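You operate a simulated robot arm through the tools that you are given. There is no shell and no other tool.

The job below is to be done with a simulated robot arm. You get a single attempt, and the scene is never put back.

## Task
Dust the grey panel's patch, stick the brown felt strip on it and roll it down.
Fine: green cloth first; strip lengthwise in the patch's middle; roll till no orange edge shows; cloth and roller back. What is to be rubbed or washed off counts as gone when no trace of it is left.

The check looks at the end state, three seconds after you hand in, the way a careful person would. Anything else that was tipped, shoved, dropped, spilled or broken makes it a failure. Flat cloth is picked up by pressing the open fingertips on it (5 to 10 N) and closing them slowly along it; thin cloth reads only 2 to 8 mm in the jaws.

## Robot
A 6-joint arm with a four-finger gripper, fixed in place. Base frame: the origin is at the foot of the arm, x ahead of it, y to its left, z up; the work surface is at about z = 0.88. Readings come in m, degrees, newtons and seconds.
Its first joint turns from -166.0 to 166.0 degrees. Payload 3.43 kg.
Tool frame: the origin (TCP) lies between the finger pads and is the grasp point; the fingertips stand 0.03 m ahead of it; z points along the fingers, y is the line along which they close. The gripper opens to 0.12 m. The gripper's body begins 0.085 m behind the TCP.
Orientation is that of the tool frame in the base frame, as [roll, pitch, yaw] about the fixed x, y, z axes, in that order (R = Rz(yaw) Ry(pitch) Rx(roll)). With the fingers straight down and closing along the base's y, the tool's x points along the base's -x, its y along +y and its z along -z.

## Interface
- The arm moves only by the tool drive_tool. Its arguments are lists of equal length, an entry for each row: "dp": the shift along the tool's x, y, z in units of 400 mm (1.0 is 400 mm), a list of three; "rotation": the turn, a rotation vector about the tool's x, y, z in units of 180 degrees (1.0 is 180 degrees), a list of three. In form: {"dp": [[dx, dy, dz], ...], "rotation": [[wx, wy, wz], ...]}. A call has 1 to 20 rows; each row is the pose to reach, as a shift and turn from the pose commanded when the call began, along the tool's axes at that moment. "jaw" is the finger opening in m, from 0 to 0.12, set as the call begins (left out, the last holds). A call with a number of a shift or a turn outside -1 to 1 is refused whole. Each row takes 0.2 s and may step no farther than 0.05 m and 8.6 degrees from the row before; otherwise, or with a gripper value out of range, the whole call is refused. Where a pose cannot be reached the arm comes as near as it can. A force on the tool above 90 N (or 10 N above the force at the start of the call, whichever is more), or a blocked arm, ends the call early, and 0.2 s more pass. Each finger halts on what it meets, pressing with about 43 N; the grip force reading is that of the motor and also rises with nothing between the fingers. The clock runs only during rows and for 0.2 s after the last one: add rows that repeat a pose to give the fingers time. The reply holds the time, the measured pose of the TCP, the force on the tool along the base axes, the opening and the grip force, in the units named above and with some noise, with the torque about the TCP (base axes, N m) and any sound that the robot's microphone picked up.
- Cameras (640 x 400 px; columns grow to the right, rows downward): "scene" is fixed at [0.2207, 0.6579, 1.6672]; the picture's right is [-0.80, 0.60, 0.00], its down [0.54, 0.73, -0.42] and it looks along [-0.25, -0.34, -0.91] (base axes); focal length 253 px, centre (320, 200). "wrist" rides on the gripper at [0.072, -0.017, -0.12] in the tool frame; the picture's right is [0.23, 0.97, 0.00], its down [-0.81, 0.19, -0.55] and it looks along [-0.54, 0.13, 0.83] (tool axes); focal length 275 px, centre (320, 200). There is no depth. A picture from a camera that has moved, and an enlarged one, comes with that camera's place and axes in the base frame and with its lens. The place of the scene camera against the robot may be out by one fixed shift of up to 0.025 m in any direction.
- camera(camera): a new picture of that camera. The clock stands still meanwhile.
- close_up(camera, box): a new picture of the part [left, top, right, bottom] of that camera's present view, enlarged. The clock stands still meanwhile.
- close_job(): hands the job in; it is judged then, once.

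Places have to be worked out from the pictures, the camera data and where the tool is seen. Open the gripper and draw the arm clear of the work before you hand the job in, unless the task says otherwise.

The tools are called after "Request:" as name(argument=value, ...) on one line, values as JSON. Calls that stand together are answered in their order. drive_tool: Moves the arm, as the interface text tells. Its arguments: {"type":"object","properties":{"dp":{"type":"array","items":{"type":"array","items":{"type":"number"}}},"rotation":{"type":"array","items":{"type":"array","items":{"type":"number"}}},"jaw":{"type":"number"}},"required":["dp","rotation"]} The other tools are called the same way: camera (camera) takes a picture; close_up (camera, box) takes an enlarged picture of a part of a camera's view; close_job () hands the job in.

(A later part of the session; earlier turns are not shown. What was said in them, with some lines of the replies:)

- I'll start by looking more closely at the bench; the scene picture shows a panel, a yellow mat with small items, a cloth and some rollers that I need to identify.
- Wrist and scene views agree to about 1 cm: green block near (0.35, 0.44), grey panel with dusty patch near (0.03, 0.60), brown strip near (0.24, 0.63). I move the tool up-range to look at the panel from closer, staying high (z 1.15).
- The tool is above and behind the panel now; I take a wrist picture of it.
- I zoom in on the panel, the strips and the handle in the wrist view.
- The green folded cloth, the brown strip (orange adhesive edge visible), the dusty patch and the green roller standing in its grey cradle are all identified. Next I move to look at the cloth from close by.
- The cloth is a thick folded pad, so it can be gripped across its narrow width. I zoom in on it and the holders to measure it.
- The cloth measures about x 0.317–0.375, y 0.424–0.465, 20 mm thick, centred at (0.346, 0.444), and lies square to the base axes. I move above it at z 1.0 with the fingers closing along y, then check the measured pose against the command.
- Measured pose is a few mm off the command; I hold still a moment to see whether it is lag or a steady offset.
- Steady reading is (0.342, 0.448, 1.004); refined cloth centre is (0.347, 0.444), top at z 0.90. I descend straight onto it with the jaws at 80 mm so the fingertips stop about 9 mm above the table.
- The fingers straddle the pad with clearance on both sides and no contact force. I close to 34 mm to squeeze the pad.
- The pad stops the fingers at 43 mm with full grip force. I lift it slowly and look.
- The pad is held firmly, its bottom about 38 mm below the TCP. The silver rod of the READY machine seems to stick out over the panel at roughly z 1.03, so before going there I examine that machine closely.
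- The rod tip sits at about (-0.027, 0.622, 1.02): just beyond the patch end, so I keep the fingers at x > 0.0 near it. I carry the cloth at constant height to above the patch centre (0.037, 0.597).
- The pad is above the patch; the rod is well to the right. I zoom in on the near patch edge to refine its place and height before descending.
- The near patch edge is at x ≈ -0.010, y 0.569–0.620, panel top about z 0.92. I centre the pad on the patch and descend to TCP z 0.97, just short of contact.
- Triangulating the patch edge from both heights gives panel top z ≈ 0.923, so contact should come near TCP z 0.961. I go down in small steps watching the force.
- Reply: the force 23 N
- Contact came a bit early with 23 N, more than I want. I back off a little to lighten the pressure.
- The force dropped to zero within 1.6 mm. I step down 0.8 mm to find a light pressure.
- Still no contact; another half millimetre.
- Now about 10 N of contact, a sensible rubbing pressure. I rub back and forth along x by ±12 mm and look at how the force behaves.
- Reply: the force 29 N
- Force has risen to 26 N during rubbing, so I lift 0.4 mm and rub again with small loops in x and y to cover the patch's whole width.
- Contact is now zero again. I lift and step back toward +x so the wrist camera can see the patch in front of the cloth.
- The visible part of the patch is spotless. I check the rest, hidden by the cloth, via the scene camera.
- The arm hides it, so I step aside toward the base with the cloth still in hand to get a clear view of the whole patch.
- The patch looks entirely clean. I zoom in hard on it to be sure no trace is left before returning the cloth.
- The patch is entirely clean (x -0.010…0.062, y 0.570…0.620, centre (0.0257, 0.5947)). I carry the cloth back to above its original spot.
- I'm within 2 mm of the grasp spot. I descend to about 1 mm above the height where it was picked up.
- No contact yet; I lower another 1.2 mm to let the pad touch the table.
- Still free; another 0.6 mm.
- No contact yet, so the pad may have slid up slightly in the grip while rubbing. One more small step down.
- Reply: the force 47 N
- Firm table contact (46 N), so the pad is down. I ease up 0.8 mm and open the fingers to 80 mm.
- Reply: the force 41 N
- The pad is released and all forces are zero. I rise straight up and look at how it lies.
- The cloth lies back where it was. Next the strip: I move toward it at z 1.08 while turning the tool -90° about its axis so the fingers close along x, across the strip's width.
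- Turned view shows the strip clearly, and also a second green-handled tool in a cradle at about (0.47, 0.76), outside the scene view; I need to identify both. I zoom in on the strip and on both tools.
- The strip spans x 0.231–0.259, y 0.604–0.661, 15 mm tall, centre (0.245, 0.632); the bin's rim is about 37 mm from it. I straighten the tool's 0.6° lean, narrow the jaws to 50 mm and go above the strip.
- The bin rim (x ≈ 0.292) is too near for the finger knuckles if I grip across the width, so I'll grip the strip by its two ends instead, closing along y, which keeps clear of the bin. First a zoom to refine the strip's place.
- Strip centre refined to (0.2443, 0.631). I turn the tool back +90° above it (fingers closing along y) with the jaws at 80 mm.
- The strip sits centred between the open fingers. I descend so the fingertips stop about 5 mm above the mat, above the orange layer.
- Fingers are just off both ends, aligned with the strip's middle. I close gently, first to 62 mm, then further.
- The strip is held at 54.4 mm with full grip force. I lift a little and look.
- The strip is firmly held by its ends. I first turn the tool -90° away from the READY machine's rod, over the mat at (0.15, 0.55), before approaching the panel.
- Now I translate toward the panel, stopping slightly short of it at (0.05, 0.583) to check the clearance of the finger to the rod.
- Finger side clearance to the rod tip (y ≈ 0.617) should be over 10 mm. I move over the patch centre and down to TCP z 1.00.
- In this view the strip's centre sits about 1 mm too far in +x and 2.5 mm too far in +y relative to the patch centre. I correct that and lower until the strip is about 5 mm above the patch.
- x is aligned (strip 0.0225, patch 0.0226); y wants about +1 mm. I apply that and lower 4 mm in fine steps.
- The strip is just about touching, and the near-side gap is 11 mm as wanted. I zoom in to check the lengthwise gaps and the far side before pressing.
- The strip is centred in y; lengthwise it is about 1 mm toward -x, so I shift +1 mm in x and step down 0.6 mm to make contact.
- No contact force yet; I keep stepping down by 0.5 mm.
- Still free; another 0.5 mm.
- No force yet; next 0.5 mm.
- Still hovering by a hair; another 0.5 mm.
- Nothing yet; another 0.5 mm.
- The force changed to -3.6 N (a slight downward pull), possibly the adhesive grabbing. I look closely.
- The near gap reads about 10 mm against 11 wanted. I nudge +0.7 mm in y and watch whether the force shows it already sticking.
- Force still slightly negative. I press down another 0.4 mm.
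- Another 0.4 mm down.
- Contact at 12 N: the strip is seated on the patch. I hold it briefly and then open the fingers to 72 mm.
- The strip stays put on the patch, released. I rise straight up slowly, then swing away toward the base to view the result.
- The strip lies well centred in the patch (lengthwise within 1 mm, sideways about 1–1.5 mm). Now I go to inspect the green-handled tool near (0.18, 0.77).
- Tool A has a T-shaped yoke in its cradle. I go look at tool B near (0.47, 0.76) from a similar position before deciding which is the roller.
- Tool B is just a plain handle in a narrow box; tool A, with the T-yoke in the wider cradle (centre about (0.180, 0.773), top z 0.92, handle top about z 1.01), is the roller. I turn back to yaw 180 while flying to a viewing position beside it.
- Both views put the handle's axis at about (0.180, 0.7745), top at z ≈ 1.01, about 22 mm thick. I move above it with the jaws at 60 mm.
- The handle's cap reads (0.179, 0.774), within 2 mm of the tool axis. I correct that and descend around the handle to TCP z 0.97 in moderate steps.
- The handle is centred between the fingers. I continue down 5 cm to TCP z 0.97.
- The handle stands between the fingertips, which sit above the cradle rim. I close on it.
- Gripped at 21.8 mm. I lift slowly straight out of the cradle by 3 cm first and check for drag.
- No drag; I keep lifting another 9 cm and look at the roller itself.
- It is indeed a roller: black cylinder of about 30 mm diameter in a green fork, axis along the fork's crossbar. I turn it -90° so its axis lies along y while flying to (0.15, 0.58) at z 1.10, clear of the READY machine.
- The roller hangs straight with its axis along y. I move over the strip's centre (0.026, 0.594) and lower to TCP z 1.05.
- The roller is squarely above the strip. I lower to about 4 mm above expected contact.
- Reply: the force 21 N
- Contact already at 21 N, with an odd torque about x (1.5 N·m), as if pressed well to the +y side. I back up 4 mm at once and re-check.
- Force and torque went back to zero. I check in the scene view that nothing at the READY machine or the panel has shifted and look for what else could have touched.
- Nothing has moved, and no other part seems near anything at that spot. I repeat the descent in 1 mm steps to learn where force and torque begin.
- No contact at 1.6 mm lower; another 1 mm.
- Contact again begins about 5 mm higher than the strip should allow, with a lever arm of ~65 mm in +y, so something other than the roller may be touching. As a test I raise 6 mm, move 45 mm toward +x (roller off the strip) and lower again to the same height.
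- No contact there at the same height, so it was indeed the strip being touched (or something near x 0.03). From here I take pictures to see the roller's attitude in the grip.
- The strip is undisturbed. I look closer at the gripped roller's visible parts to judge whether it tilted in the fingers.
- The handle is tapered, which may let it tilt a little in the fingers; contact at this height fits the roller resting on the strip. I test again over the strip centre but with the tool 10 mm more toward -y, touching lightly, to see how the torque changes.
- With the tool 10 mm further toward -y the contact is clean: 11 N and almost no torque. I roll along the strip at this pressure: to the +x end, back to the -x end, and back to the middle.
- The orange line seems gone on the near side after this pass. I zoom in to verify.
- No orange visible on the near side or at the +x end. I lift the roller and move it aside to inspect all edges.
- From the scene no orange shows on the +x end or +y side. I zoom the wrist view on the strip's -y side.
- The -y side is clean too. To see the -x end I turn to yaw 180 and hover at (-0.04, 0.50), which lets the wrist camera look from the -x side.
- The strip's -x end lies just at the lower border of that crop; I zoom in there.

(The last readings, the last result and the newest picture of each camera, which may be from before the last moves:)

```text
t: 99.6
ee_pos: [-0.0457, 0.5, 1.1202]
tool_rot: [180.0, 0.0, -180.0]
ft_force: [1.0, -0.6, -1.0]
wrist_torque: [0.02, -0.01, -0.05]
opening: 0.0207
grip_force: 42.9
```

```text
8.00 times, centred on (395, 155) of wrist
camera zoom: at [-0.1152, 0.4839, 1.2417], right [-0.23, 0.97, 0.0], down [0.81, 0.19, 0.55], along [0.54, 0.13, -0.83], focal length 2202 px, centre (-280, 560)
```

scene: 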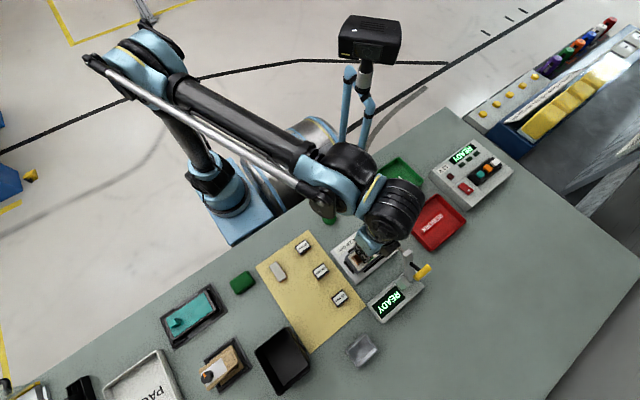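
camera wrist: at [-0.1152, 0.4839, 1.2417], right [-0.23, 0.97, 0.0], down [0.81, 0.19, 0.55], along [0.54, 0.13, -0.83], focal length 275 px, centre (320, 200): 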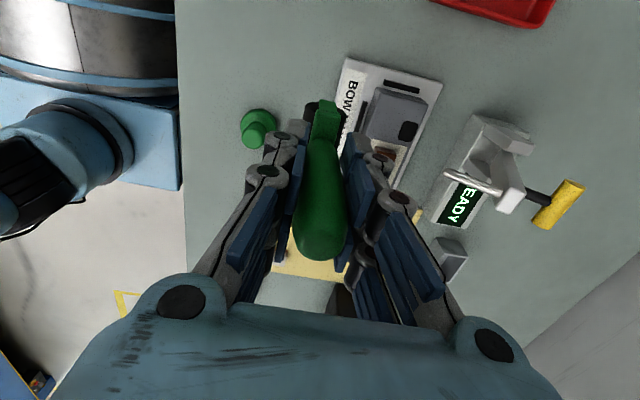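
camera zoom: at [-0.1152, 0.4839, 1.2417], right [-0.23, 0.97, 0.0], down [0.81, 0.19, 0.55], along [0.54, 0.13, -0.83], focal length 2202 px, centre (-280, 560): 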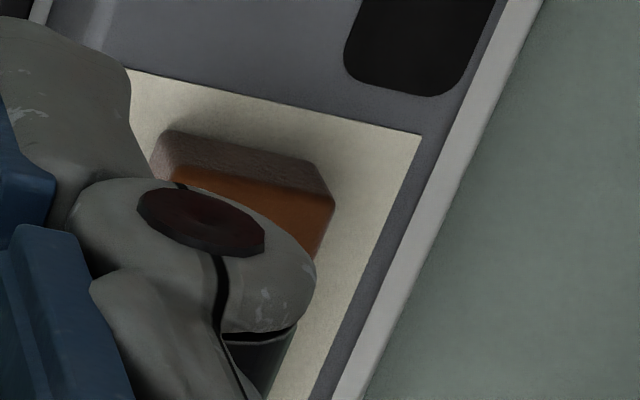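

The -x end shows no orange either: the strip is fully rolled down. Now I carry the roller back, via (0.154, 0.58), to above its cradle.

Request:
drive_tool(dp=[[-0.1, 0.04, -0.025], [-0.2, 0.08, -0.025], [-0.3, 0.12, -0.025], [-0.4, 0.16, -0.025], [-0.5, 0.2, -0.025], [-0.513, 0.298, -0.025], [-0.525, 0.396, -0.025], [-0.538, 0.494, -0.025], [-0.55, 0.592, -0.025], [-0.563, 0.69, -0.025], [-0.563, 0.69, -0.025], [-0.563, 0.69, -0.025]], rotation=[[0, 0, 0], [0, 0, 0], [0, 0, 0], [0, 0, 0], [0, 0, 0], [0, 0, 0], [0, 0, 0], [0, 0, 0], [0, 0, 0], [0, 0, 0], [0, 0, 0], [0, 0, 0]])

Request:
camera(camera="wrist")

Request:
close_up(camera="wrist", box=[240, 40, 400, 160])

Request:
close_up(camera="scene", box=[345, 230, 400, 275])

```text
t: 102.2
ee_pos: [0.1827, 0.7755, 1.1299]
tool_rot: [179.8, 0.0, 180.0]
ft_force: [-0.8, 0.4, 0.1]
wrist_torque: [0.0, 0.0, 0.0]
opening: 0.021
grip_force: 42.4
```

```text
taken
camera wrist: at [0.1116, 0.7593, 1.2516], right [-0.23, 0.97, 0.0], down [0.81, 0.19, 0.55], along [0.54, 0.13, -0.83], focal length 275 px, centre (320, 200)
```

wrist: 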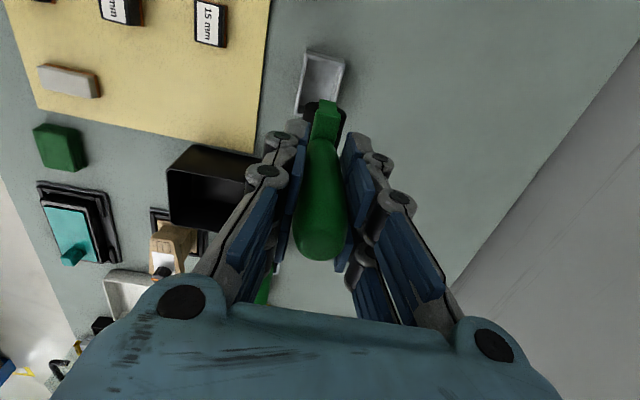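

```text
3.33 times, centred on (320, 100) of wrist
camera zoom: at [0.1116, 0.7593, 1.2516], right [-0.23, 0.97, 0.0], down [0.81, 0.19, 0.55], along [0.54, 0.13, -0.83], focal length 918 px, centre (320, 533)
```

zoom: 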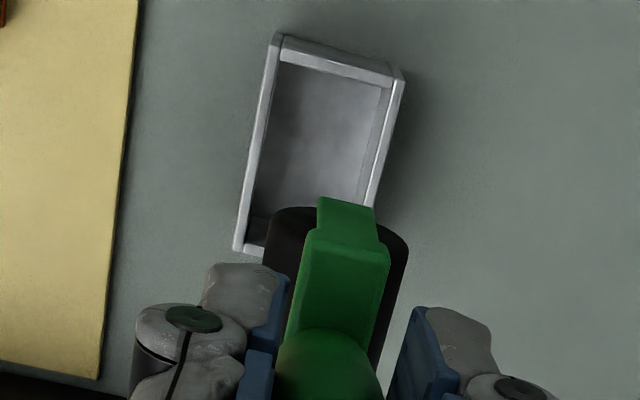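

```text
8.89 times, centred on (372, 252) of scene
camera zoom: at [0.2207, 0.6579, 1.6672], right [-0.8, 0.6, 0.0], down [0.54, 0.73, -0.42], along [-0.25, -0.34, -0.91], focal length 2253 px, centre (-147, -267)
```

zoom: 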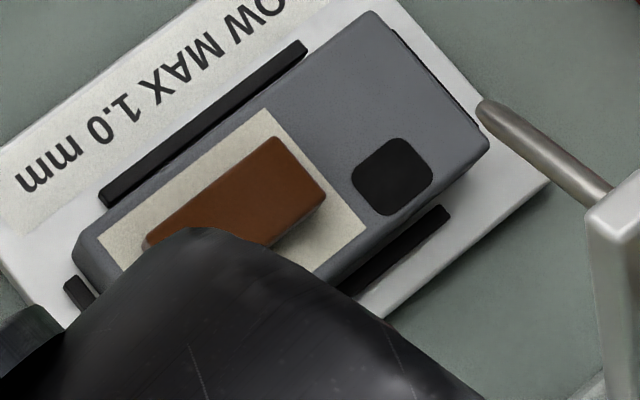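

The cradle is where it was (centre (0.180, 0.774)). Summing my commands I am within 2 mm of the pick pose; I correct this plus 1.6 mm for the roller's slight tilt, and descend until the roller is about 1 cm above the rim.

Request:
drive_tool(dp=[[0.006, -0.004, 0.0], [0.006, -0.004, 0.06], [0.006, -0.004, 0.12], [0.006, -0.004, 0.18], [0.006, -0.004, 0.225], [0.006, -0.004, 0.255], [0.006, -0.004, 0.255]], rotation=[[0, 0, 0], [0, 0, 0], [0, 0, 0], [0, 0, 0], [0, 0, 0], [0, 0, 0], [0, 0, 0]])

Request:
camera(camera="wrist")

Request:
close_up(camera="wrist", box=[270, 60, 380, 150])

Request:
close_up(camera="scene", box=[325, 310, 405, 380])

```text
t: 103.8
ee_pos: [0.179, 0.7751, 1.0299]
tool_rot: [179.9, 0.0, 180.0]
ft_force: [0.3, -0.3, -0.2]
wrist_torque: [-0.04, -0.03, -0.03]
opening: 0.0208
grip_force: 43.5
```

```text
taken
camera wrist: at [0.1082, 0.7596, 1.1499], right [-0.23, 0.97, 0.0], down [0.81, 0.19, 0.55], along [0.54, 0.13, -0.83], focal length 275 px, centre (320, 200)
```

wrist: 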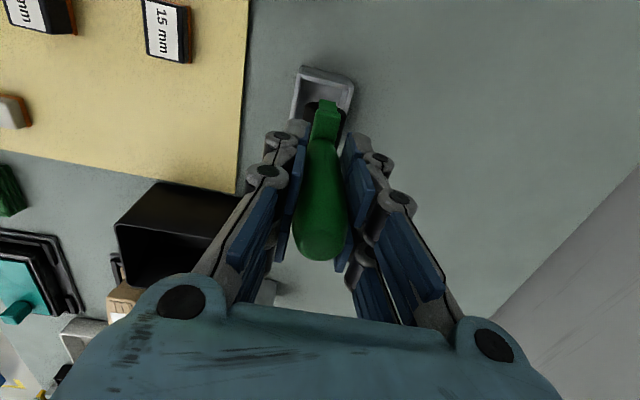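

```text
4.44 times, centred on (325, 105) of wrist
camera zoom: at [0.1082, 0.7596, 1.1499], right [-0.23, 0.97, 0.0], down [0.81, 0.19, 0.55], along [0.54, 0.13, -0.83], focal length 1224 px, centre (298, 622)
```

zoom: 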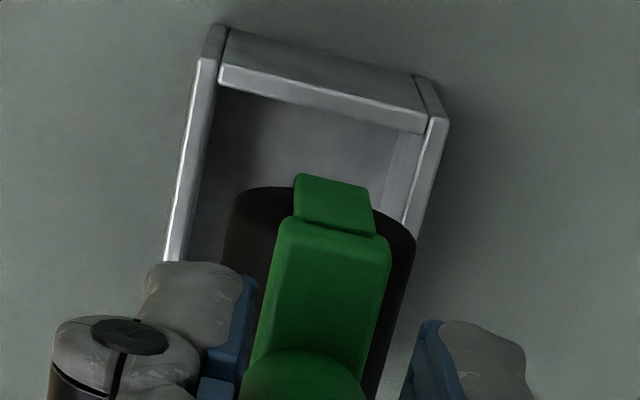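

```text
5.71 times, centred on (365, 345) of scene
camera zoom: at [0.2207, 0.6579, 1.6672], right [-0.8, 0.6, 0.0], down [0.54, 0.73, -0.42], along [-0.25, -0.34, -0.91], focal length 1448 px, centre (63, -629)
```

zoom: 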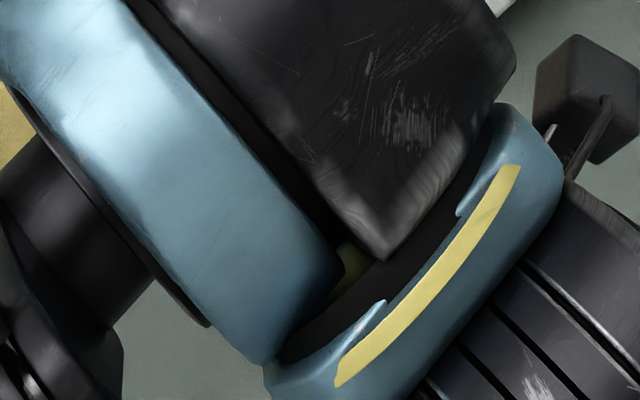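

The roller hangs about 1.5–2 cm above the rim, sideways centred within 1 mm, lengthwise perhaps 1–2 mm toward +x. I shift 1 mm toward -x and lower 2 cm, watching for contact at the rim.

Request:
drive_tool(dp=[[0.0025, 0, 0.01], [0.0025, 0, 0.02], [0.0025, 0, 0.03], [0.0025, 0, 0.04], [0.0025, 0, 0.05], [0.0025, 0, 0.05]], rotation=[[0, 0, 0], [0, 0, 0], [0, 0, 0], [0, 0, 0], [0, 0, 0], [0, 0, 0]])

Request:
close_up(camera="wrist", box=[270, 60, 380, 150])

```text
t: 105.2
ee_pos: [0.1784, 0.7759, 1.0088]
tool_rot: [180.0, 0.0, -180.0]
ft_force: [-0.4, -0.4, 0.4]
wrist_torque: [-0.01, 0.0, 0.0]
opening: 0.0209
grip_force: 42.6
```

```text
4.44 times, centred on (325, 105) of wrist
camera zoom: at [0.1074, 0.7596, 1.1295], right [-0.23, 0.97, 0.0], down [0.81, 0.19, 0.55], along [0.54, 0.13, -0.83], focal length 1224 px, centre (298, 622)
```

zoom: 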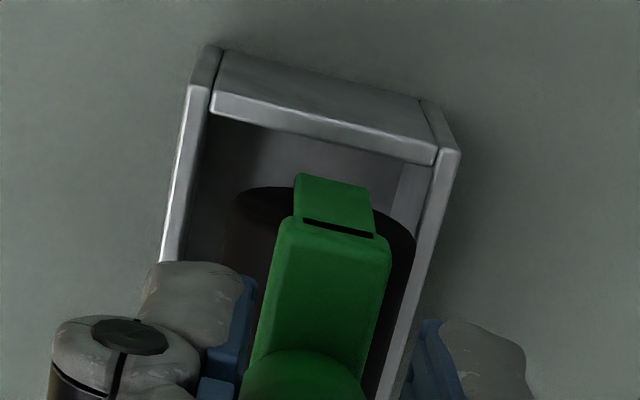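

Near gap about 5.5 mm versus 3.4 ideal, sideways +1.5 mm. I shift 2 mm toward -x and 1 mm toward -y, then lower 3 cm into the cradle in small steps.

Request:
drive_tool(dp=[[0.005, -0.0025, 0.0], [0.005, -0.0025, 0.01], [0.005, -0.0025, 0.02], [0.005, -0.0025, 0.03], [0.005, -0.0025, 0.04], [0.005, -0.0025, 0.05], [0.005, -0.0025, 0.06], [0.005, -0.0025, 0.07], [0.005, -0.0025, 0.07]], rotation=[[0, 0, 0], [0, 0, 0], [0, 0, 0], [0, 0, 0], [0, 0, 0], [0, 0, 0], [0, 0, 0], [0, 0, 0], [0, 0, 0]])

Request:
close_up(camera="wrist", box=[260, 60, 390, 170])

```text
t: 107.2
ee_pos: [0.1768, 0.7752, 0.9804]
tool_rot: [179.8, -0.1, -180.0]
ft_force: [-0.3, -0.2, -0.8]
wrist_torque: [-0.02, -0.01, 0.0]
opening: 0.0211
grip_force: 43.4
```

```text
3.64 times, centred on (325, 115) of wrist
camera zoom: at [0.1059, 0.759, 1.1007], right [-0.23, 0.97, 0.0], down [0.81, 0.19, 0.55], along [0.54, 0.13, -0.83], focal length 1001 px, centre (302, 509)
```

zoom: 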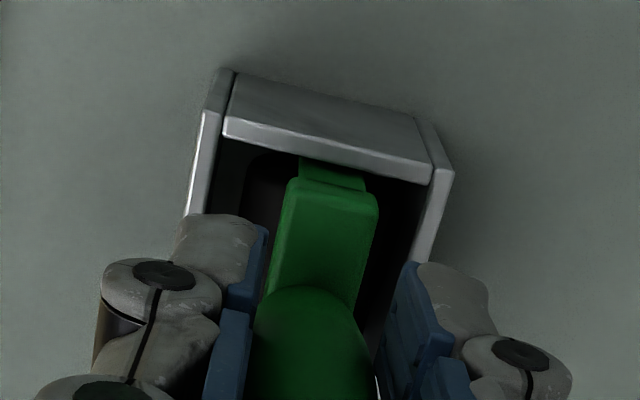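

The roller slid into the cradle without any contact force. I lower 8 mm more.

Request:
drive_tool(dp=[[0, 0, 0.005], [0, 0, 0.01], [0, 0, 0.015], [0, 0, 0.02], [0, 0, 0.02]], rotation=[[0, 0, 0], [0, 0, 0], [0, 0, 0], [0, 0, 0], [0, 0, 0]])

```text
t: 108.4
ee_pos: [0.1769, 0.775, 0.9725]
tool_rot: [180.0, -0.1, -179.9]
ft_force: [0.1, -0.3, -0.5]
wrist_torque: [0.03, 0.01, 0.01]
opening: 0.021
grip_force: 42.6
```

Still free; I go on in finer 1.2 mm steps to feel the floor.

Request:
drive_tool(dp=[[0, 0, 0.0015], [0, 0, 0.003], [0, 0, 0.003]], rotation=[[0, 0, 0], [0, 0, 0], [0, 0, 0]])

Request:
drive_tool(dp=[[0, 0, 0.0015], [0, 0, 0.003], [0, 0, 0.003]], rotation=[[0, 0, 0], [0, 0, 0], [0, 0, 0]])

```text
t: 109.2
ee_pos: [0.1751, 0.7756, 0.9709]
tool_rot: [179.9, 0.0, -179.9]
ft_force: [0.1, -1.1, 0.3]
wrist_torque: [-0.02, 0.0, -0.01]
opening: 0.0209
grip_force: 42.4
```

```text
t: 110.0
ee_pos: [0.1754, 0.7759, 0.9701]
tool_rot: [179.9, -0.1, 180.0]
ft_force: [-0.5, 0.0, -0.3]
wrist_torque: [0.01, 0.01, -0.01]
opening: 0.0211
grip_force: 42.9
```

No floor contact yet; next 1.2 mm.

Request:
drive_tool(dp=[[0, 0, 0.0015], [0, 0, 0.003], [0, 0, 0.003]], rotation=[[0, 0, 0], [0, 0, 0], [0, 0, 0]])

Request:
close_up(camera="wrist", box=[260, 60, 390, 170])

```text
t: 110.8
ee_pos: [0.1765, 0.7739, 0.9698]
tool_rot: [179.9, 0.0, 179.9]
ft_force: [-0.6, 1.9, 7.8]
wrist_torque: [0.08, 0.1, 0.0]
opening: 0.0207
grip_force: 42.5
```

```text
3.64 times, centred on (325, 115) of wrist
camera zoom: at [0.1053, 0.7584, 1.0897], right [-0.23, 0.97, 0.0], down [0.81, 0.19, 0.55], along [0.54, 0.13, -0.83], focal length 1001 px, centre (302, 509)
```

zoom: 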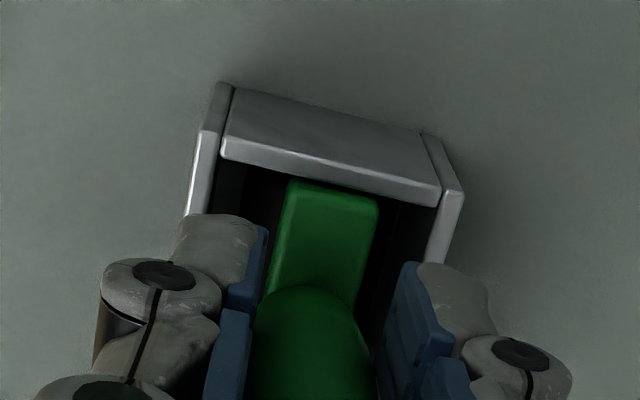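

The roller has reached the floor (8 N) at the same height it was picked from. I open the fingers to release it.

Request:
drive_tool(dp=[[0, 0, 0], [0, 0, 0], [0, 0, 0]], rotation=[[0, 0, 0], [0, 0, 0], [0, 0, 0]], jaw=0.06)

Request:
camera(camera="wrist")

```text
t: 111.6
ee_pos: [0.1762, 0.7752, 0.9682]
tool_rot: [179.9, 0.0, -180.0]
ft_force: [-1.1, -0.5, -0.5]
wrist_torque: [-0.03, 0.02, -0.02]
opening: 0.0599
grip_force: 0.1
```

```text
taken
camera wrist: at [0.1054, 0.7586, 1.0893], right [-0.23, 0.97, 0.0], down [0.81, 0.19, 0.55], along [0.54, 0.13, -0.83], focal length 275 px, centre (320, 200)
```

wrist: 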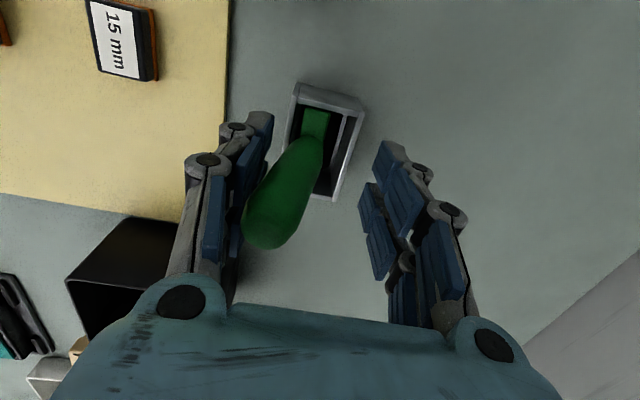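

After release the handle leaned over onto the left finger, so it is not standing by itself. I close again to bring it back upright and will then release more delicately.

Request:
drive_tool(dp=[[0, 0, 0], [0, 0, 0], [0, 0, 0]], rotation=[[0, 0, 0], [0, 0, 0], [0, 0, 0]], jaw=0.03)

Request:
camera(camera="wrist")

Request:
close_up(camera="wrist", box=[260, 60, 390, 260])

```text
t: 112.4
ee_pos: [0.1757, 0.774, 0.9696]
tool_rot: [180.0, -0.1, -179.9]
ft_force: [0.0, 0.2, 0.0]
wrist_torque: [0.01, 0.02, 0.0]
opening: 0.0301
grip_force: 0.0
```

```text
taken
camera wrist: at [0.1054, 0.7586, 1.0893], right [-0.23, 0.97, 0.0], down [0.81, 0.19, 0.55], along [0.54, 0.13, -0.83], focal length 275 px, centre (320, 200)
```

wrist: 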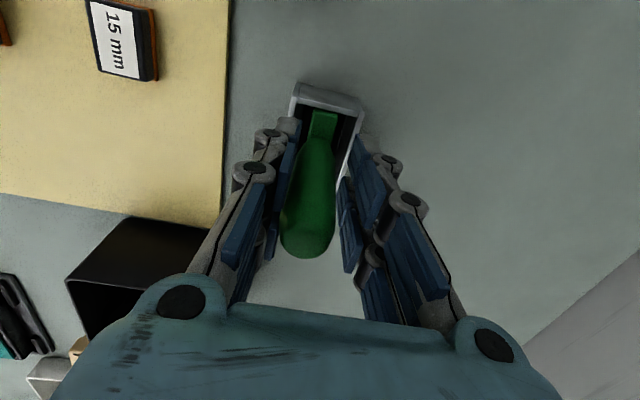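

```text
2.00 times, centred on (325, 160) of wrist
camera zoom: at [0.1054, 0.7586, 1.0893], right [-0.23, 0.97, 0.0], down [0.81, 0.19, 0.55], along [0.54, 0.13, -0.83], focal length 551 px, centre (310, 280)
```

zoom: 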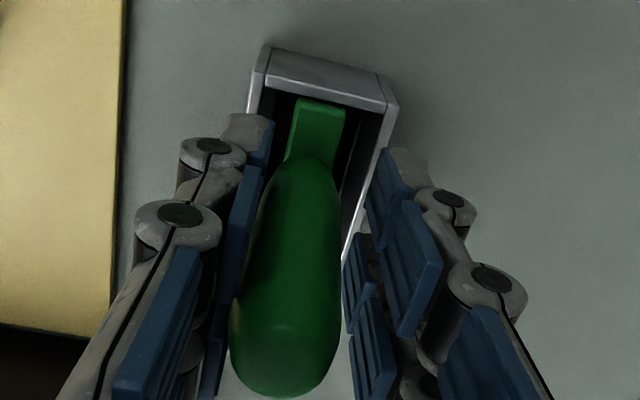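

It still leans on the left finger. I re-grip it fully, which straightens it, and check the forces before a gentler release.

Request:
drive_tool(dp=[[0, 0, 0], [0, 0, 0], [0, 0, 0]], rotation=[[0, 0, 0], [0, 0, 0], [0, 0, 0]], jaw=0.015)

Request:
close_up(camera="wrist", box=[260, 60, 390, 260])

```text
t: 113.2
ee_pos: [0.1766, 0.7748, 0.9679]
tool_rot: [179.8, 0.0, 179.9]
ft_force: [-0.1, 1.3, 0.7]
wrist_torque: [-0.03, -0.03, 0.0]
opening: 0.021
grip_force: 42.7
```

```text
2.00 times, centred on (325, 160) of wrist
camera zoom: at [0.1054, 0.7586, 1.0893], right [-0.23, 0.97, 0.0], down [0.81, 0.19, 0.55], along [0.54, 0.13, -0.83], focal length 551 px, centre (310, 280)
```

zoom: 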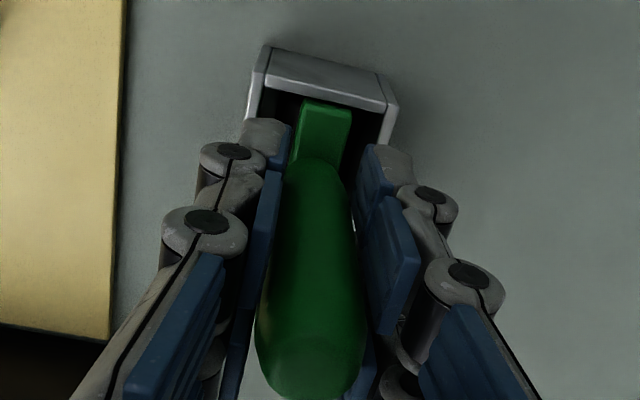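

Gripped upright again with little side force. I open only to 24 mm to see which way it settles.

Request:
drive_tool(dp=[[0, 0, 0], [0, 0, 0], [0, 0, 0]], rotation=[[0, 0, 0], [0, 0, 0], [0, 0, 0]], jaw=0.024)

Request:
close_up(camera="wrist", box=[260, 60, 390, 260])

```text
t: 114.0
ee_pos: [0.1746, 0.7733, 0.9683]
tool_rot: [179.9, 0.0, 179.9]
ft_force: [0.2, 0.2, 0.0]
wrist_torque: [-0.02, -0.01, -0.01]
opening: 0.024
grip_force: 0.0
```

```text
2.00 times, centred on (325, 160) of wrist
camera zoom: at [0.1054, 0.7586, 1.0893], right [-0.23, 0.97, 0.0], down [0.81, 0.19, 0.55], along [0.54, 0.13, -0.83], focal length 551 px, centre (310, 280)
```

zoom: 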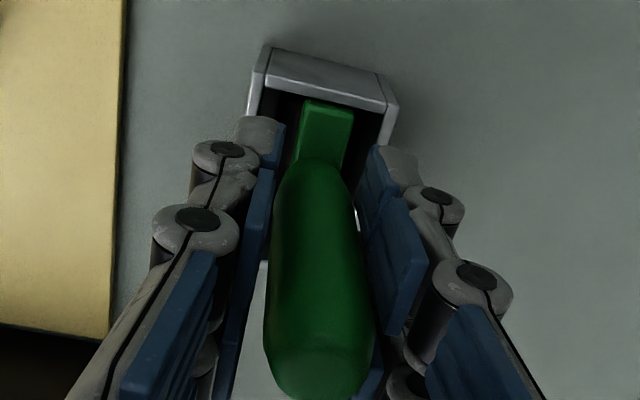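

At 24 mm the handle tips slightly the other way, so it is balancing with no support, and my images suggest the fork now sits against the -x wall: summing my commands I'm 4.6 mm too far toward -x and 1 mm toward -y compared with the pick. I re-grip, lift 12 mm, shift back by that amount and lower again.

Request:
drive_tool(dp=[[0, 0, 0], [0, 0, 0], [0, 0, 0]], rotation=[[0, 0, 0], [0, 0, 0], [0, 0, 0]], jaw=0.012)

Request:
drive_tool(dp=[[0, 0, -0.01], [0, 0, -0.03], [-0.006, 0.0025, -0.03], [-0.0115, 0.0025, -0.03], [-0.0115, 0.0025, -0.03]], rotation=[[0, 0, 0], [0, 0, 0], [0, 0, 0], [0, 0, 0], [0, 0, 0]])

Request:
close_up(camera="wrist", box=[260, 60, 390, 170])

```text
t: 114.8
ee_pos: [0.176, 0.7756, 0.9681]
tool_rot: [179.8, -0.1, 180.0]
ft_force: [-0.8, -0.4, 0.0]
wrist_torque: [-0.01, 0.03, -0.02]
opening: 0.0205
grip_force: 43.3
```

```text
t: 116.0
ee_pos: [0.1815, 0.7752, 0.9804]
tool_rot: [179.9, 0.0, 180.0]
ft_force: [-0.2, 0.9, -0.8]
wrist_torque: [-0.01, -0.02, 0.0]
opening: 0.0212
grip_force: 43.0
```

```text
3.64 times, centred on (325, 115) of wrist
camera zoom: at [0.1111, 0.7591, 1.1019], right [-0.23, 0.97, 0.0], down [0.81, 0.19, 0.55], along [0.54, 0.13, -0.83], focal length 1001 px, centre (302, 509)
```

zoom: 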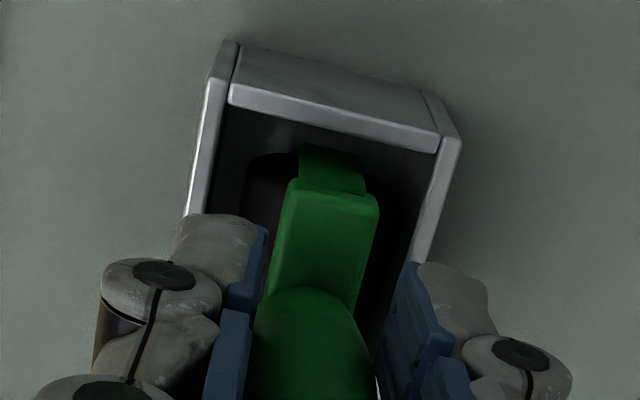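

Now there is a visible gap all round. I lower gently, first 10 mm, then in fine steps to feel the floor.

Request:
drive_tool(dp=[[0, 0, 0.008], [0, 0, 0.016], [0, 0, 0.025], [0, 0, 0.025]], rotation=[[0, 0, 0], [0, 0, 0], [0, 0, 0], [0, 0, 0]])

Request:
drive_tool(dp=[[0, 0, 0.0015], [0, 0, 0.003], [0, 0, 0.003]], rotation=[[0, 0, 0], [0, 0, 0], [0, 0, 0]])

```text
t: 117.0
ee_pos: [0.1808, 0.7758, 0.9714]
tool_rot: [180.0, -0.1, -179.9]
ft_force: [-0.3, 0.5, -1.2]
wrist_torque: [-0.03, -0.01, 0.03]
opening: 0.0208
grip_force: 43.4
```

```text
t: 117.8
ee_pos: [0.1806, 0.7755, 0.9694]
tool_rot: [179.9, 0.0, 180.0]
ft_force: [0.1, -0.2, -0.7]
wrist_torque: [-0.02, -0.01, 0.01]
opening: 0.021
grip_force: 43.5
```

No contact yet; another 0.8 mm.

Request:
drive_tool(dp=[[0, 0, 0.001], [0, 0, 0.002], [0, 0, 0.002]], rotation=[[0, 0, 0], [0, 0, 0], [0, 0, 0]])

Request:
drive_tool(dp=[[0, 0, 0.0008], [0, 0, 0.0015], [0, 0, 0.0015]], rotation=[[0, 0, 0], [0, 0, 0], [0, 0, 0]])

```text
t: 118.6
ee_pos: [0.1808, 0.7749, 0.9686]
tool_rot: [179.9, 0.0, -180.0]
ft_force: [-0.6, -0.5, -0.5]
wrist_torque: [0.01, 0.04, -0.01]
opening: 0.0209
grip_force: 42.8
```

```text
t: 119.4
ee_pos: [0.182, 0.7748, 0.9683]
tool_rot: [179.9, 0.0, -180.0]
ft_force: [-1.4, 2.7, 9.2]
wrist_torque: [0.24, 0.16, 0.02]
opening: 0.0208
grip_force: 43.1
```

Floor contact (9 N) but with 2.7 N of side force, which would tip the roller on release. I ease up 0.5 mm to relieve it.

Request:
drive_tool(dp=[[0, 0, -0.0006], [0, 0, -0.0012], [0, 0, -0.0012]], rotation=[[0, 0, 0], [0, 0, 0], [0, 0, 0]])

```text
t: 120.2
ee_pos: [0.1808, 0.7752, 0.9695]
tool_rot: [180.0, -0.1, -179.9]
ft_force: [0.1, -0.6, -1.7]
wrist_torque: [-0.03, 0.02, -0.01]
opening: 0.0208
grip_force: 43.1
```

Now it hangs free by a fraction of a millimetre. I open just to 23.5 mm and look how it stands.

Request:
drive_tool(dp=[[0, 0, 0.0003], [0, 0, 0.0003]], rotation=[[0, 0, 0], [0, 0, 0]], jaw=0.0235)

Request:
close_up(camera="wrist", box=[260, 60, 390, 270])

Request:
close_up(camera="wrist", box=[285, 90, 365, 150])

```text
t: 120.8
ee_pos: [0.1799, 0.7746, 0.9684]
tool_rot: [179.9, 0.1, -179.9]
ft_force: [0.0, -0.1, -0.1]
wrist_torque: [-0.04, -0.03, -0.02]
opening: 0.0234
grip_force: 0.1
```

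```text
1.90 times, centred on (325, 165) of wrist
camera zoom: at [0.11, 0.7596, 1.0899], right [-0.23, 0.97, 0.0], down [0.81, 0.19, 0.55], along [0.54, 0.13, -0.83], focal length 524 px, centre (310, 267)
```

zoom: 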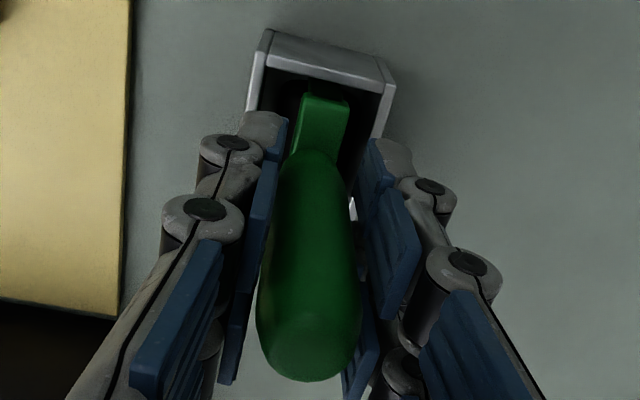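

```text
6.67 times, centred on (325, 120) of wrist
camera zoom: at [0.11, 0.7596, 1.0899], right [-0.23, 0.97, 0.0], down [0.81, 0.19, 0.55], along [0.54, 0.13, -0.83], focal length 1835 px, centre (287, 733)
```

zoom: 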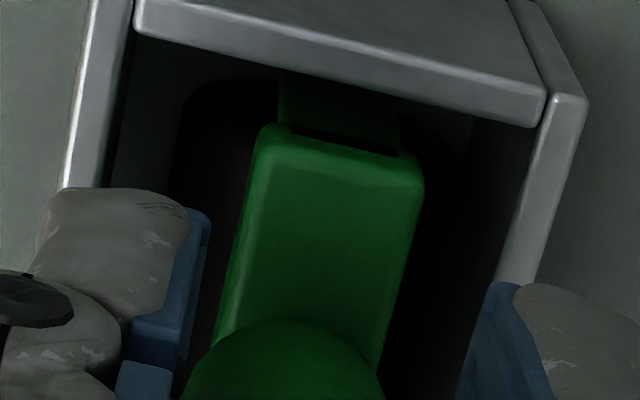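

The handle's cap projects exactly where a vertical handle should. I open a little more, to 28 mm, and check whether it stays upright.

Request:
drive_tool(dp=[[0, 0, 0], [0, 0, 0]], rotation=[[0, 0, 0], [0, 0, 0]], jaw=0.028)

Request:
close_up(camera="wrist", box=[260, 60, 390, 270])

```text
t: 121.4
ee_pos: [0.1806, 0.7751, 0.968]
tool_rot: [179.9, 0.0, 180.0]
ft_force: [0.0, 0.3, 0.9]
wrist_torque: [-0.02, 0.02, 0.02]
opening: 0.028
grip_force: 0.0
```

```text
1.90 times, centred on (325, 165) of wrist
camera zoom: at [0.11, 0.7596, 1.0899], right [-0.23, 0.97, 0.0], down [0.81, 0.19, 0.55], along [0.54, 0.13, -0.83], focal length 524 px, centre (310, 267)
```

zoom: 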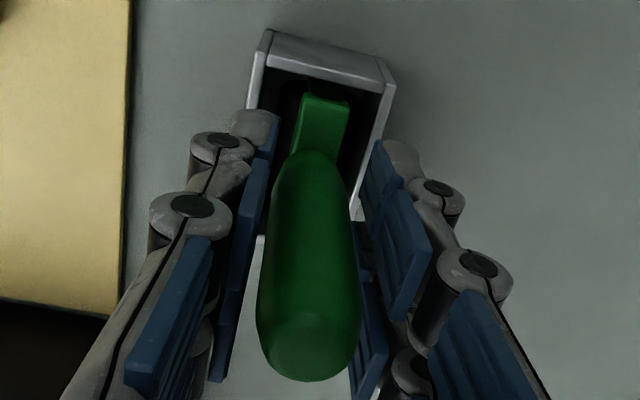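

It did not move at all: it stands by itself. I open further in two steps.

Request:
drive_tool(dp=[[0, 0, 0], [0, 0, 0]], rotation=[[0, 0, 0], [0, 0, 0]], jaw=0.038)

Request:
drive_tool(dp=[[0, 0, 0], [0, 0, 0], [0, 0, 0]], rotation=[[0, 0, 0], [0, 0, 0], [0, 0, 0]], jaw=0.07)

Request:
camera(camera="wrist")

```text
t: 122.0
ee_pos: [0.1805, 0.7752, 0.9688]
tool_rot: [179.8, -0.1, 179.9]
ft_force: [-0.2, -0.3, -0.6]
wrist_torque: [0.03, 0.02, 0.0]
opening: 0.0382
grip_force: 0.1
```

```text
t: 122.8
ee_pos: [0.181, 0.7749, 0.9697]
tool_rot: [180.0, -0.1, 180.0]
ft_force: [0.1, 0.3, 1.5]
wrist_torque: [0.01, 0.02, -0.03]
opening: 0.0701
grip_force: 0.0
```

```text
taken
camera wrist: at [0.11, 0.7596, 1.0899], right [-0.23, 0.97, 0.0], down [0.81, 0.19, 0.55], along [0.54, 0.13, -0.83], focal length 275 px, centre (320, 200)
```

wrist: 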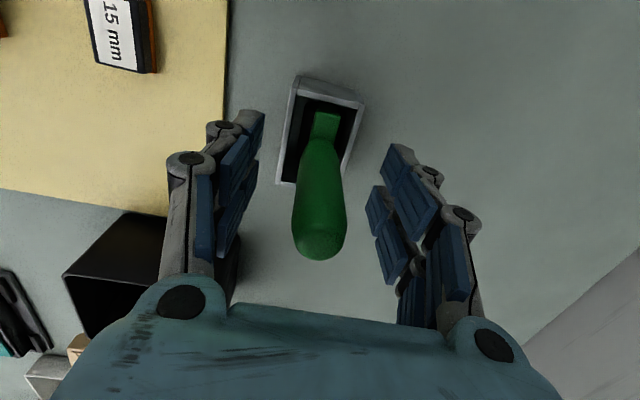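

The roller stands upright in its cradle on its own. I raise the open gripper straight up.

Request:
drive_tool(dp=[[0, 0, -0.03], [0, 0, -0.08], [0, 0, -0.14], [0, 0, -0.2], [0, 0, -0.27], [0, 0, -0.34], [0, 0, -0.4], [0, 0, -0.4]], rotation=[[0, 0, 0], [0, 0, 0], [0, 0, 0], [0, 0, 0], [0, 0, 0], [0, 0, 0], [0, 0, 0], [0, 0, 0]])

Request:
camera(camera="wrist")

Request:
close_up(camera="wrist", box=[250, 0, 390, 150])

```text
t: 124.6
ee_pos: [0.1779, 0.777, 1.1295]
tool_rot: [179.8, -0.1, -180.0]
ft_force: [0.3, -0.5, 0.5]
wrist_torque: [0.0, -0.02, 0.0]
opening: 0.0699
grip_force: 0.2
```

```text
taken
camera wrist: at [0.1078, 0.7599, 1.2498], right [-0.23, 0.97, 0.0], down [0.81, 0.19, 0.55], along [0.54, 0.13, -0.83], focal length 275 px, centre (320, 200)
```

wrist: 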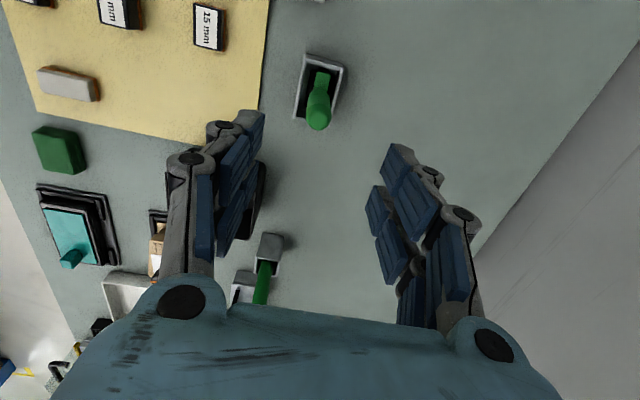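

```text
2.67 times, centred on (320, 75) of wrist
camera zoom: at [0.1078, 0.7599, 1.2498], right [-0.23, 0.97, 0.0], down [0.81, 0.19, 0.55], along [0.54, 0.13, -0.83], focal length 734 px, centre (320, 533)
```

zoom: 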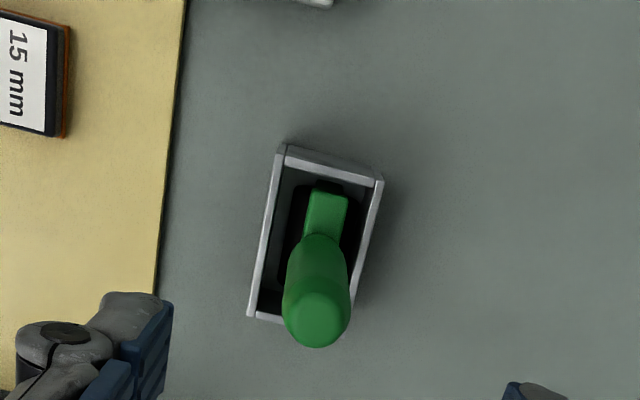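

The roller stands as it did at the start. Now I fly to the -x side of the panel at z 1.15 for a final inspection of the strip from there.

Request:
drive_tool(dp=[[0.0, 0.0, -0.05], [0.0772, -0.0769, -0.05], [0.1544, -0.1539, -0.05], [0.2317, -0.2308, -0.05], [0.3089, -0.3078, -0.05], [0.3861, -0.3847, -0.05], [0.4633, -0.4617, -0.05], [0.5406, -0.5386, -0.05], [0.6178, -0.6156, -0.05], [0.695, -0.6925, -0.05], [0.695, -0.6925, -0.05]], rotation=[[0, 0, 0], [0, 0, 0], [0, 0, 0], [0, 0, 0], [0, 0, 0], [0, 0, 0], [0, 0, 0], [0, 0, 0], [0, 0, 0], [0, 0, 0], [0, 0, 0]])

Request:
camera(camera="wrist")

Request:
camera(camera="scene")

```text
t: 127.0
ee_pos: [-0.0936, 0.498, 1.1462]
tool_rot: [179.8, -0.1, 179.9]
ft_force: [0.4, 0.1, 0.3]
wrist_torque: [0.01, 0.02, -0.02]
opening: 0.0699
grip_force: 0.1
```

```text
taken
camera wrist: at [-0.1661, 0.4825, 1.2673], right [-0.23, 0.97, 0.0], down [0.81, 0.19, 0.55], along [0.54, 0.13, -0.83], focal length 275 px, centre (320, 200)
```

wrist: 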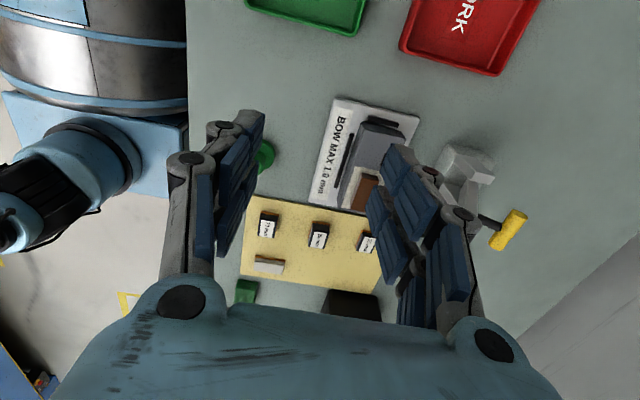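

```text
taken
```

scene: 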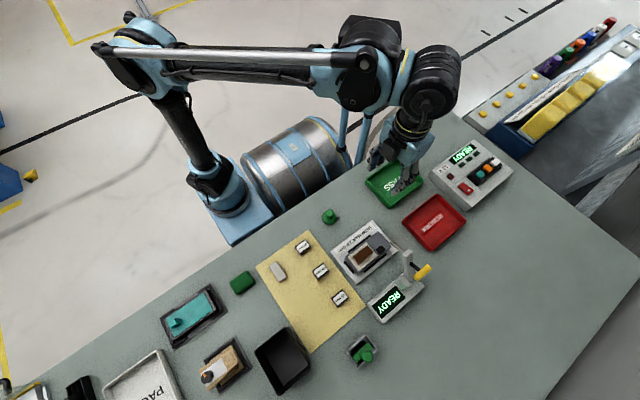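

The scene now matches the start apart from the strip. I zoom into the strip, the cloth and the roller for a final check; the wrist view is partly blocked by a finger, so I also look there.

Request:
close_up(camera="scene", box=[345, 235, 390, 275])

Request:
close_up(camera="scene", box=[320, 310, 400, 390])

Request:
close_up(camera="scene", box=[210, 230, 380, 350])

Request:
close_up(camera="wrist", box=[330, 90, 430, 220])

```text
10.00 times, centred on (368, 255) of scene
camera zoom: at [0.2207, 0.6579, 1.6672], right [-0.8, 0.6, 0.0], down [0.54, 0.73, -0.42], along [-0.25, -0.34, -0.91], focal length 2534 px, centre (-155, -350)
```

zoom: 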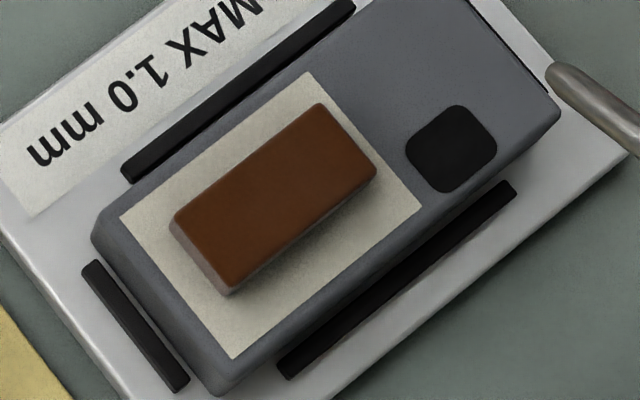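

```text
5.00 times, centred on (360, 350) of scene
camera zoom: at [0.2207, 0.6579, 1.6672], right [-0.8, 0.6, 0.0], down [0.54, 0.73, -0.42], along [-0.25, -0.34, -0.91], focal length 1267 px, centre (120, -550)
```

zoom: 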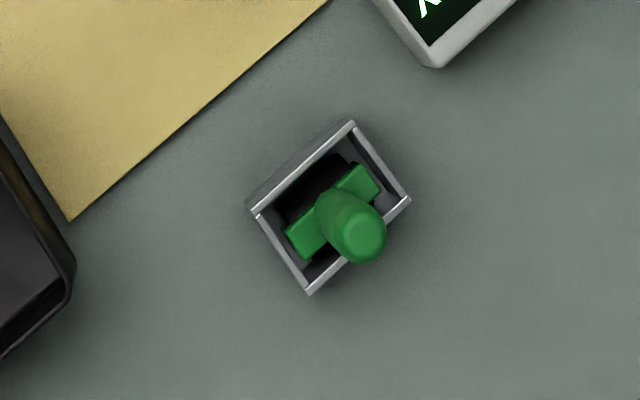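

```text
3.33 times, centred on (295, 290) of scene
camera zoom: at [0.2207, 0.6579, 1.6672], right [-0.8, 0.6, 0.0], down [0.54, 0.73, -0.42], along [-0.25, -0.34, -0.91], focal length 845 px, centre (403, -100)
```

zoom: 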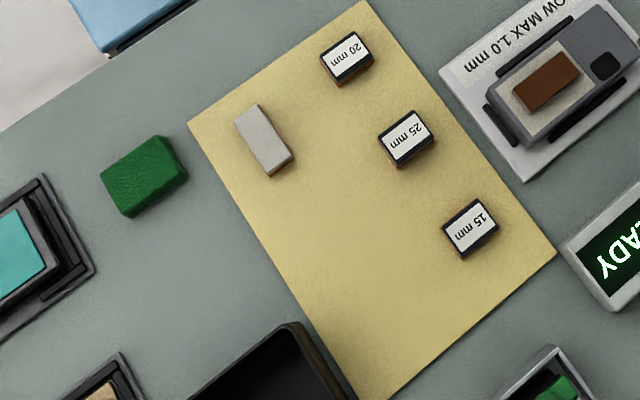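

```text
3.08 times, centred on (380, 155) of wrist
camera zoom: at [-0.1661, 0.4825, 1.2673], right [-0.23, 0.97, 0.0], down [0.81, 0.19, 0.55], along [0.54, 0.13, -0.83], focal length 847 px, centre (135, 338)
```

zoom: 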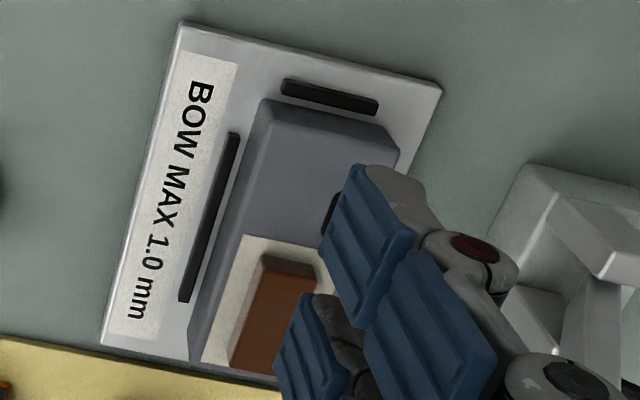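

Everything checks out: no orange edge on any side, patch clean, cloth and roller back, other items undisturbed. I raise the arm back near its starting pose with the gripper open.

Request:
drive_tool(dp=[[0, 0, -0.1], [-0.05, -0.03, -0.2], [-0.12, -0.07, -0.28], [-0.18, -0.11, -0.34], [-0.235, -0.145, -0.36], [-0.235, -0.145, -0.36]], rotation=[[0, 0, 0], [0, 0, 0], [0, 0, 0], [0, 0, 0], [0, 0, 0], [0, 0, 0]], jaw=0.12)

Request:
camera(camera="wrist")

Request:
camera(camera="scene")

Request:
close_up(camera="wrist", box=[330, 0, 480, 130])

```text
t: 128.4
ee_pos: [0.0001, 0.4405, 1.2931]
tool_rot: [180.0, 0.1, -180.0]
ft_force: [0.0, -0.2, 0.8]
wrist_torque: [-0.04, -0.05, 0.02]
opening: 0.1199
grip_force: 0.1
```

```text
taken
camera wrist: at [-0.0713, 0.4236, 1.4131], right [-0.23, 0.97, 0.0], down [0.81, 0.19, 0.55], along [0.54, 0.13, -0.83], focal length 275 px, centre (320, 200)
```

wrist: 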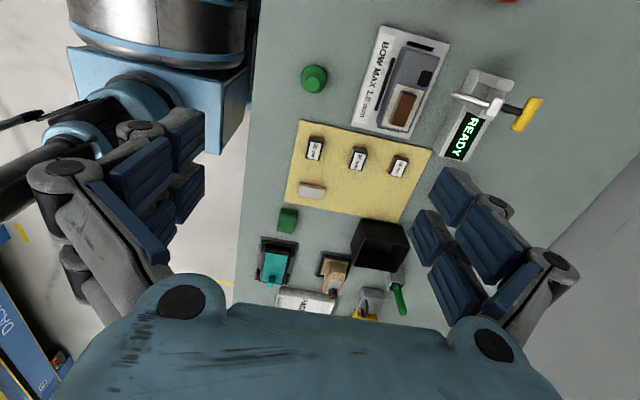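

```text
taken
```

scene: 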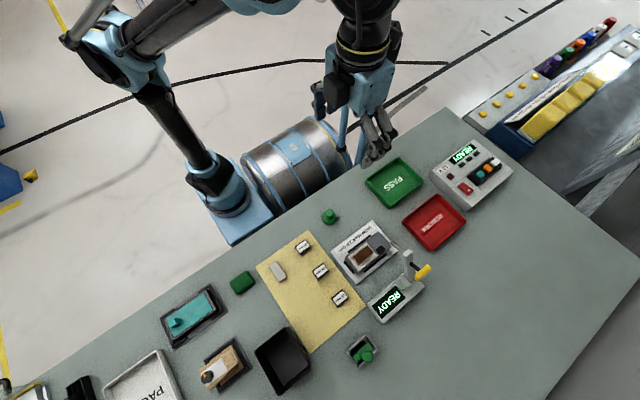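

```text
3.08 times, centred on (405, 65) of wrist
camera zoom: at [-0.0713, 0.4236, 1.4131], right [-0.23, 0.97, 0.0], down [0.81, 0.19, 0.55], along [0.54, 0.13, -0.83], focal length 847 px, centre (58, 615)
```

zoom: 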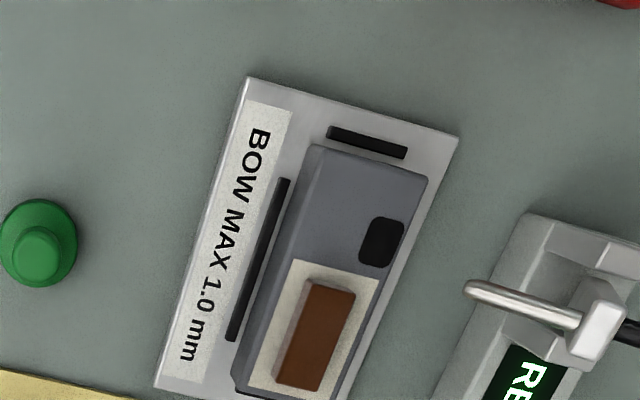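

The arm is clear and the bench looks tidy. One last high zoom on the strip's visible sides for any remaining thin orange line.

Request:
close_up(camera="scene", box=[352, 243, 378, 267])

Request:
close_up(camera="wrist", box=[385, 80, 425, 130])

```text
16.00 times, centred on (365, 255) of scene
camera zoom: at [0.2207, 0.6579, 1.6672], right [-0.8, 0.6, 0.0], down [0.54, 0.73, -0.42], along [-0.25, -0.34, -0.91], focal length 4055 px, centre (-400, -680)
```

zoom: 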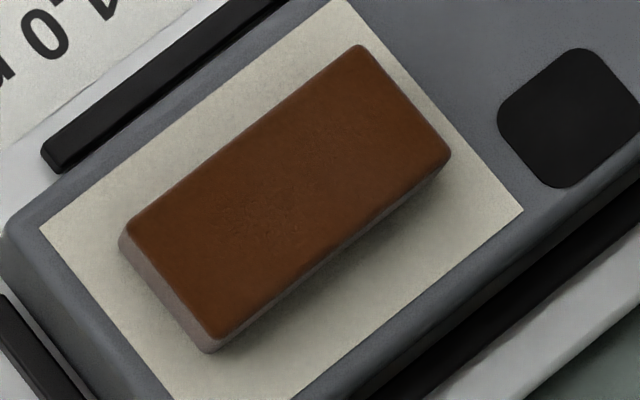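

```text
8.00 times, centred on (405, 105) of wrist
camera zoom: at [-0.0713, 0.4236, 1.4131], right [-0.23, 0.97, 0.0], down [0.81, 0.19, 0.55], along [0.54, 0.13, -0.83], focal length 2202 px, centre (-360, 960)
```

zoom: 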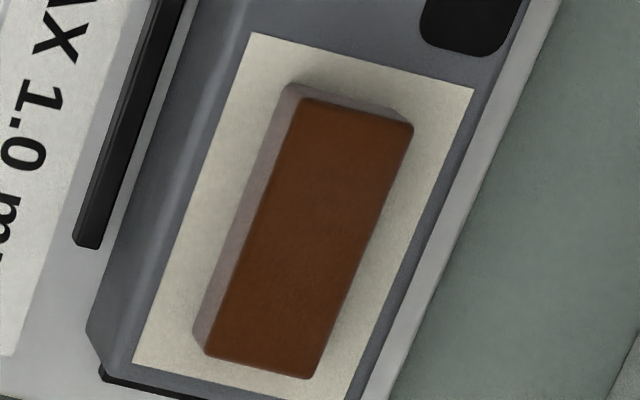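

No orange edge shows on any side, the strip lies lengthwise in the clean patch, and cloth and roller are back in place. I hand the job in.

Request:
close_job()

```text
The job is handed in.
```

I finished the job and handed it in; no result came back.

- **Patch:** wiped with the green cloth until no trace of dust showed. Pressure reached about 26 N at times during rubbing. I saw no effect on the panel but did not measure its bow.
- **Strip:** stuck lengthwise on the patch, within about 1 mm of centre along its length. Sideways it sits about 2 mm off centre, toward the arm.
- **Rolling:** one pass with the roller at about 10 N. In close-ups from all four sides no orange edge was left.
- **Cloth:** put back within a few millimetres of where it was.
- **Roller:** back in its cradle, standing upright and about 2–3 mm from its original position. It tipped onto a finger on the first release, so I gripped it again and set it down more gently.

When the roller first touched the strip, the readings showed an unexplained sideways torque. I backed off and rolled about 10 mm nearer the arm, and the contact was clean there. Nothing in the later pictures had moved.

The other items look undisturbed, and the arm is raised clear with the gripper open.
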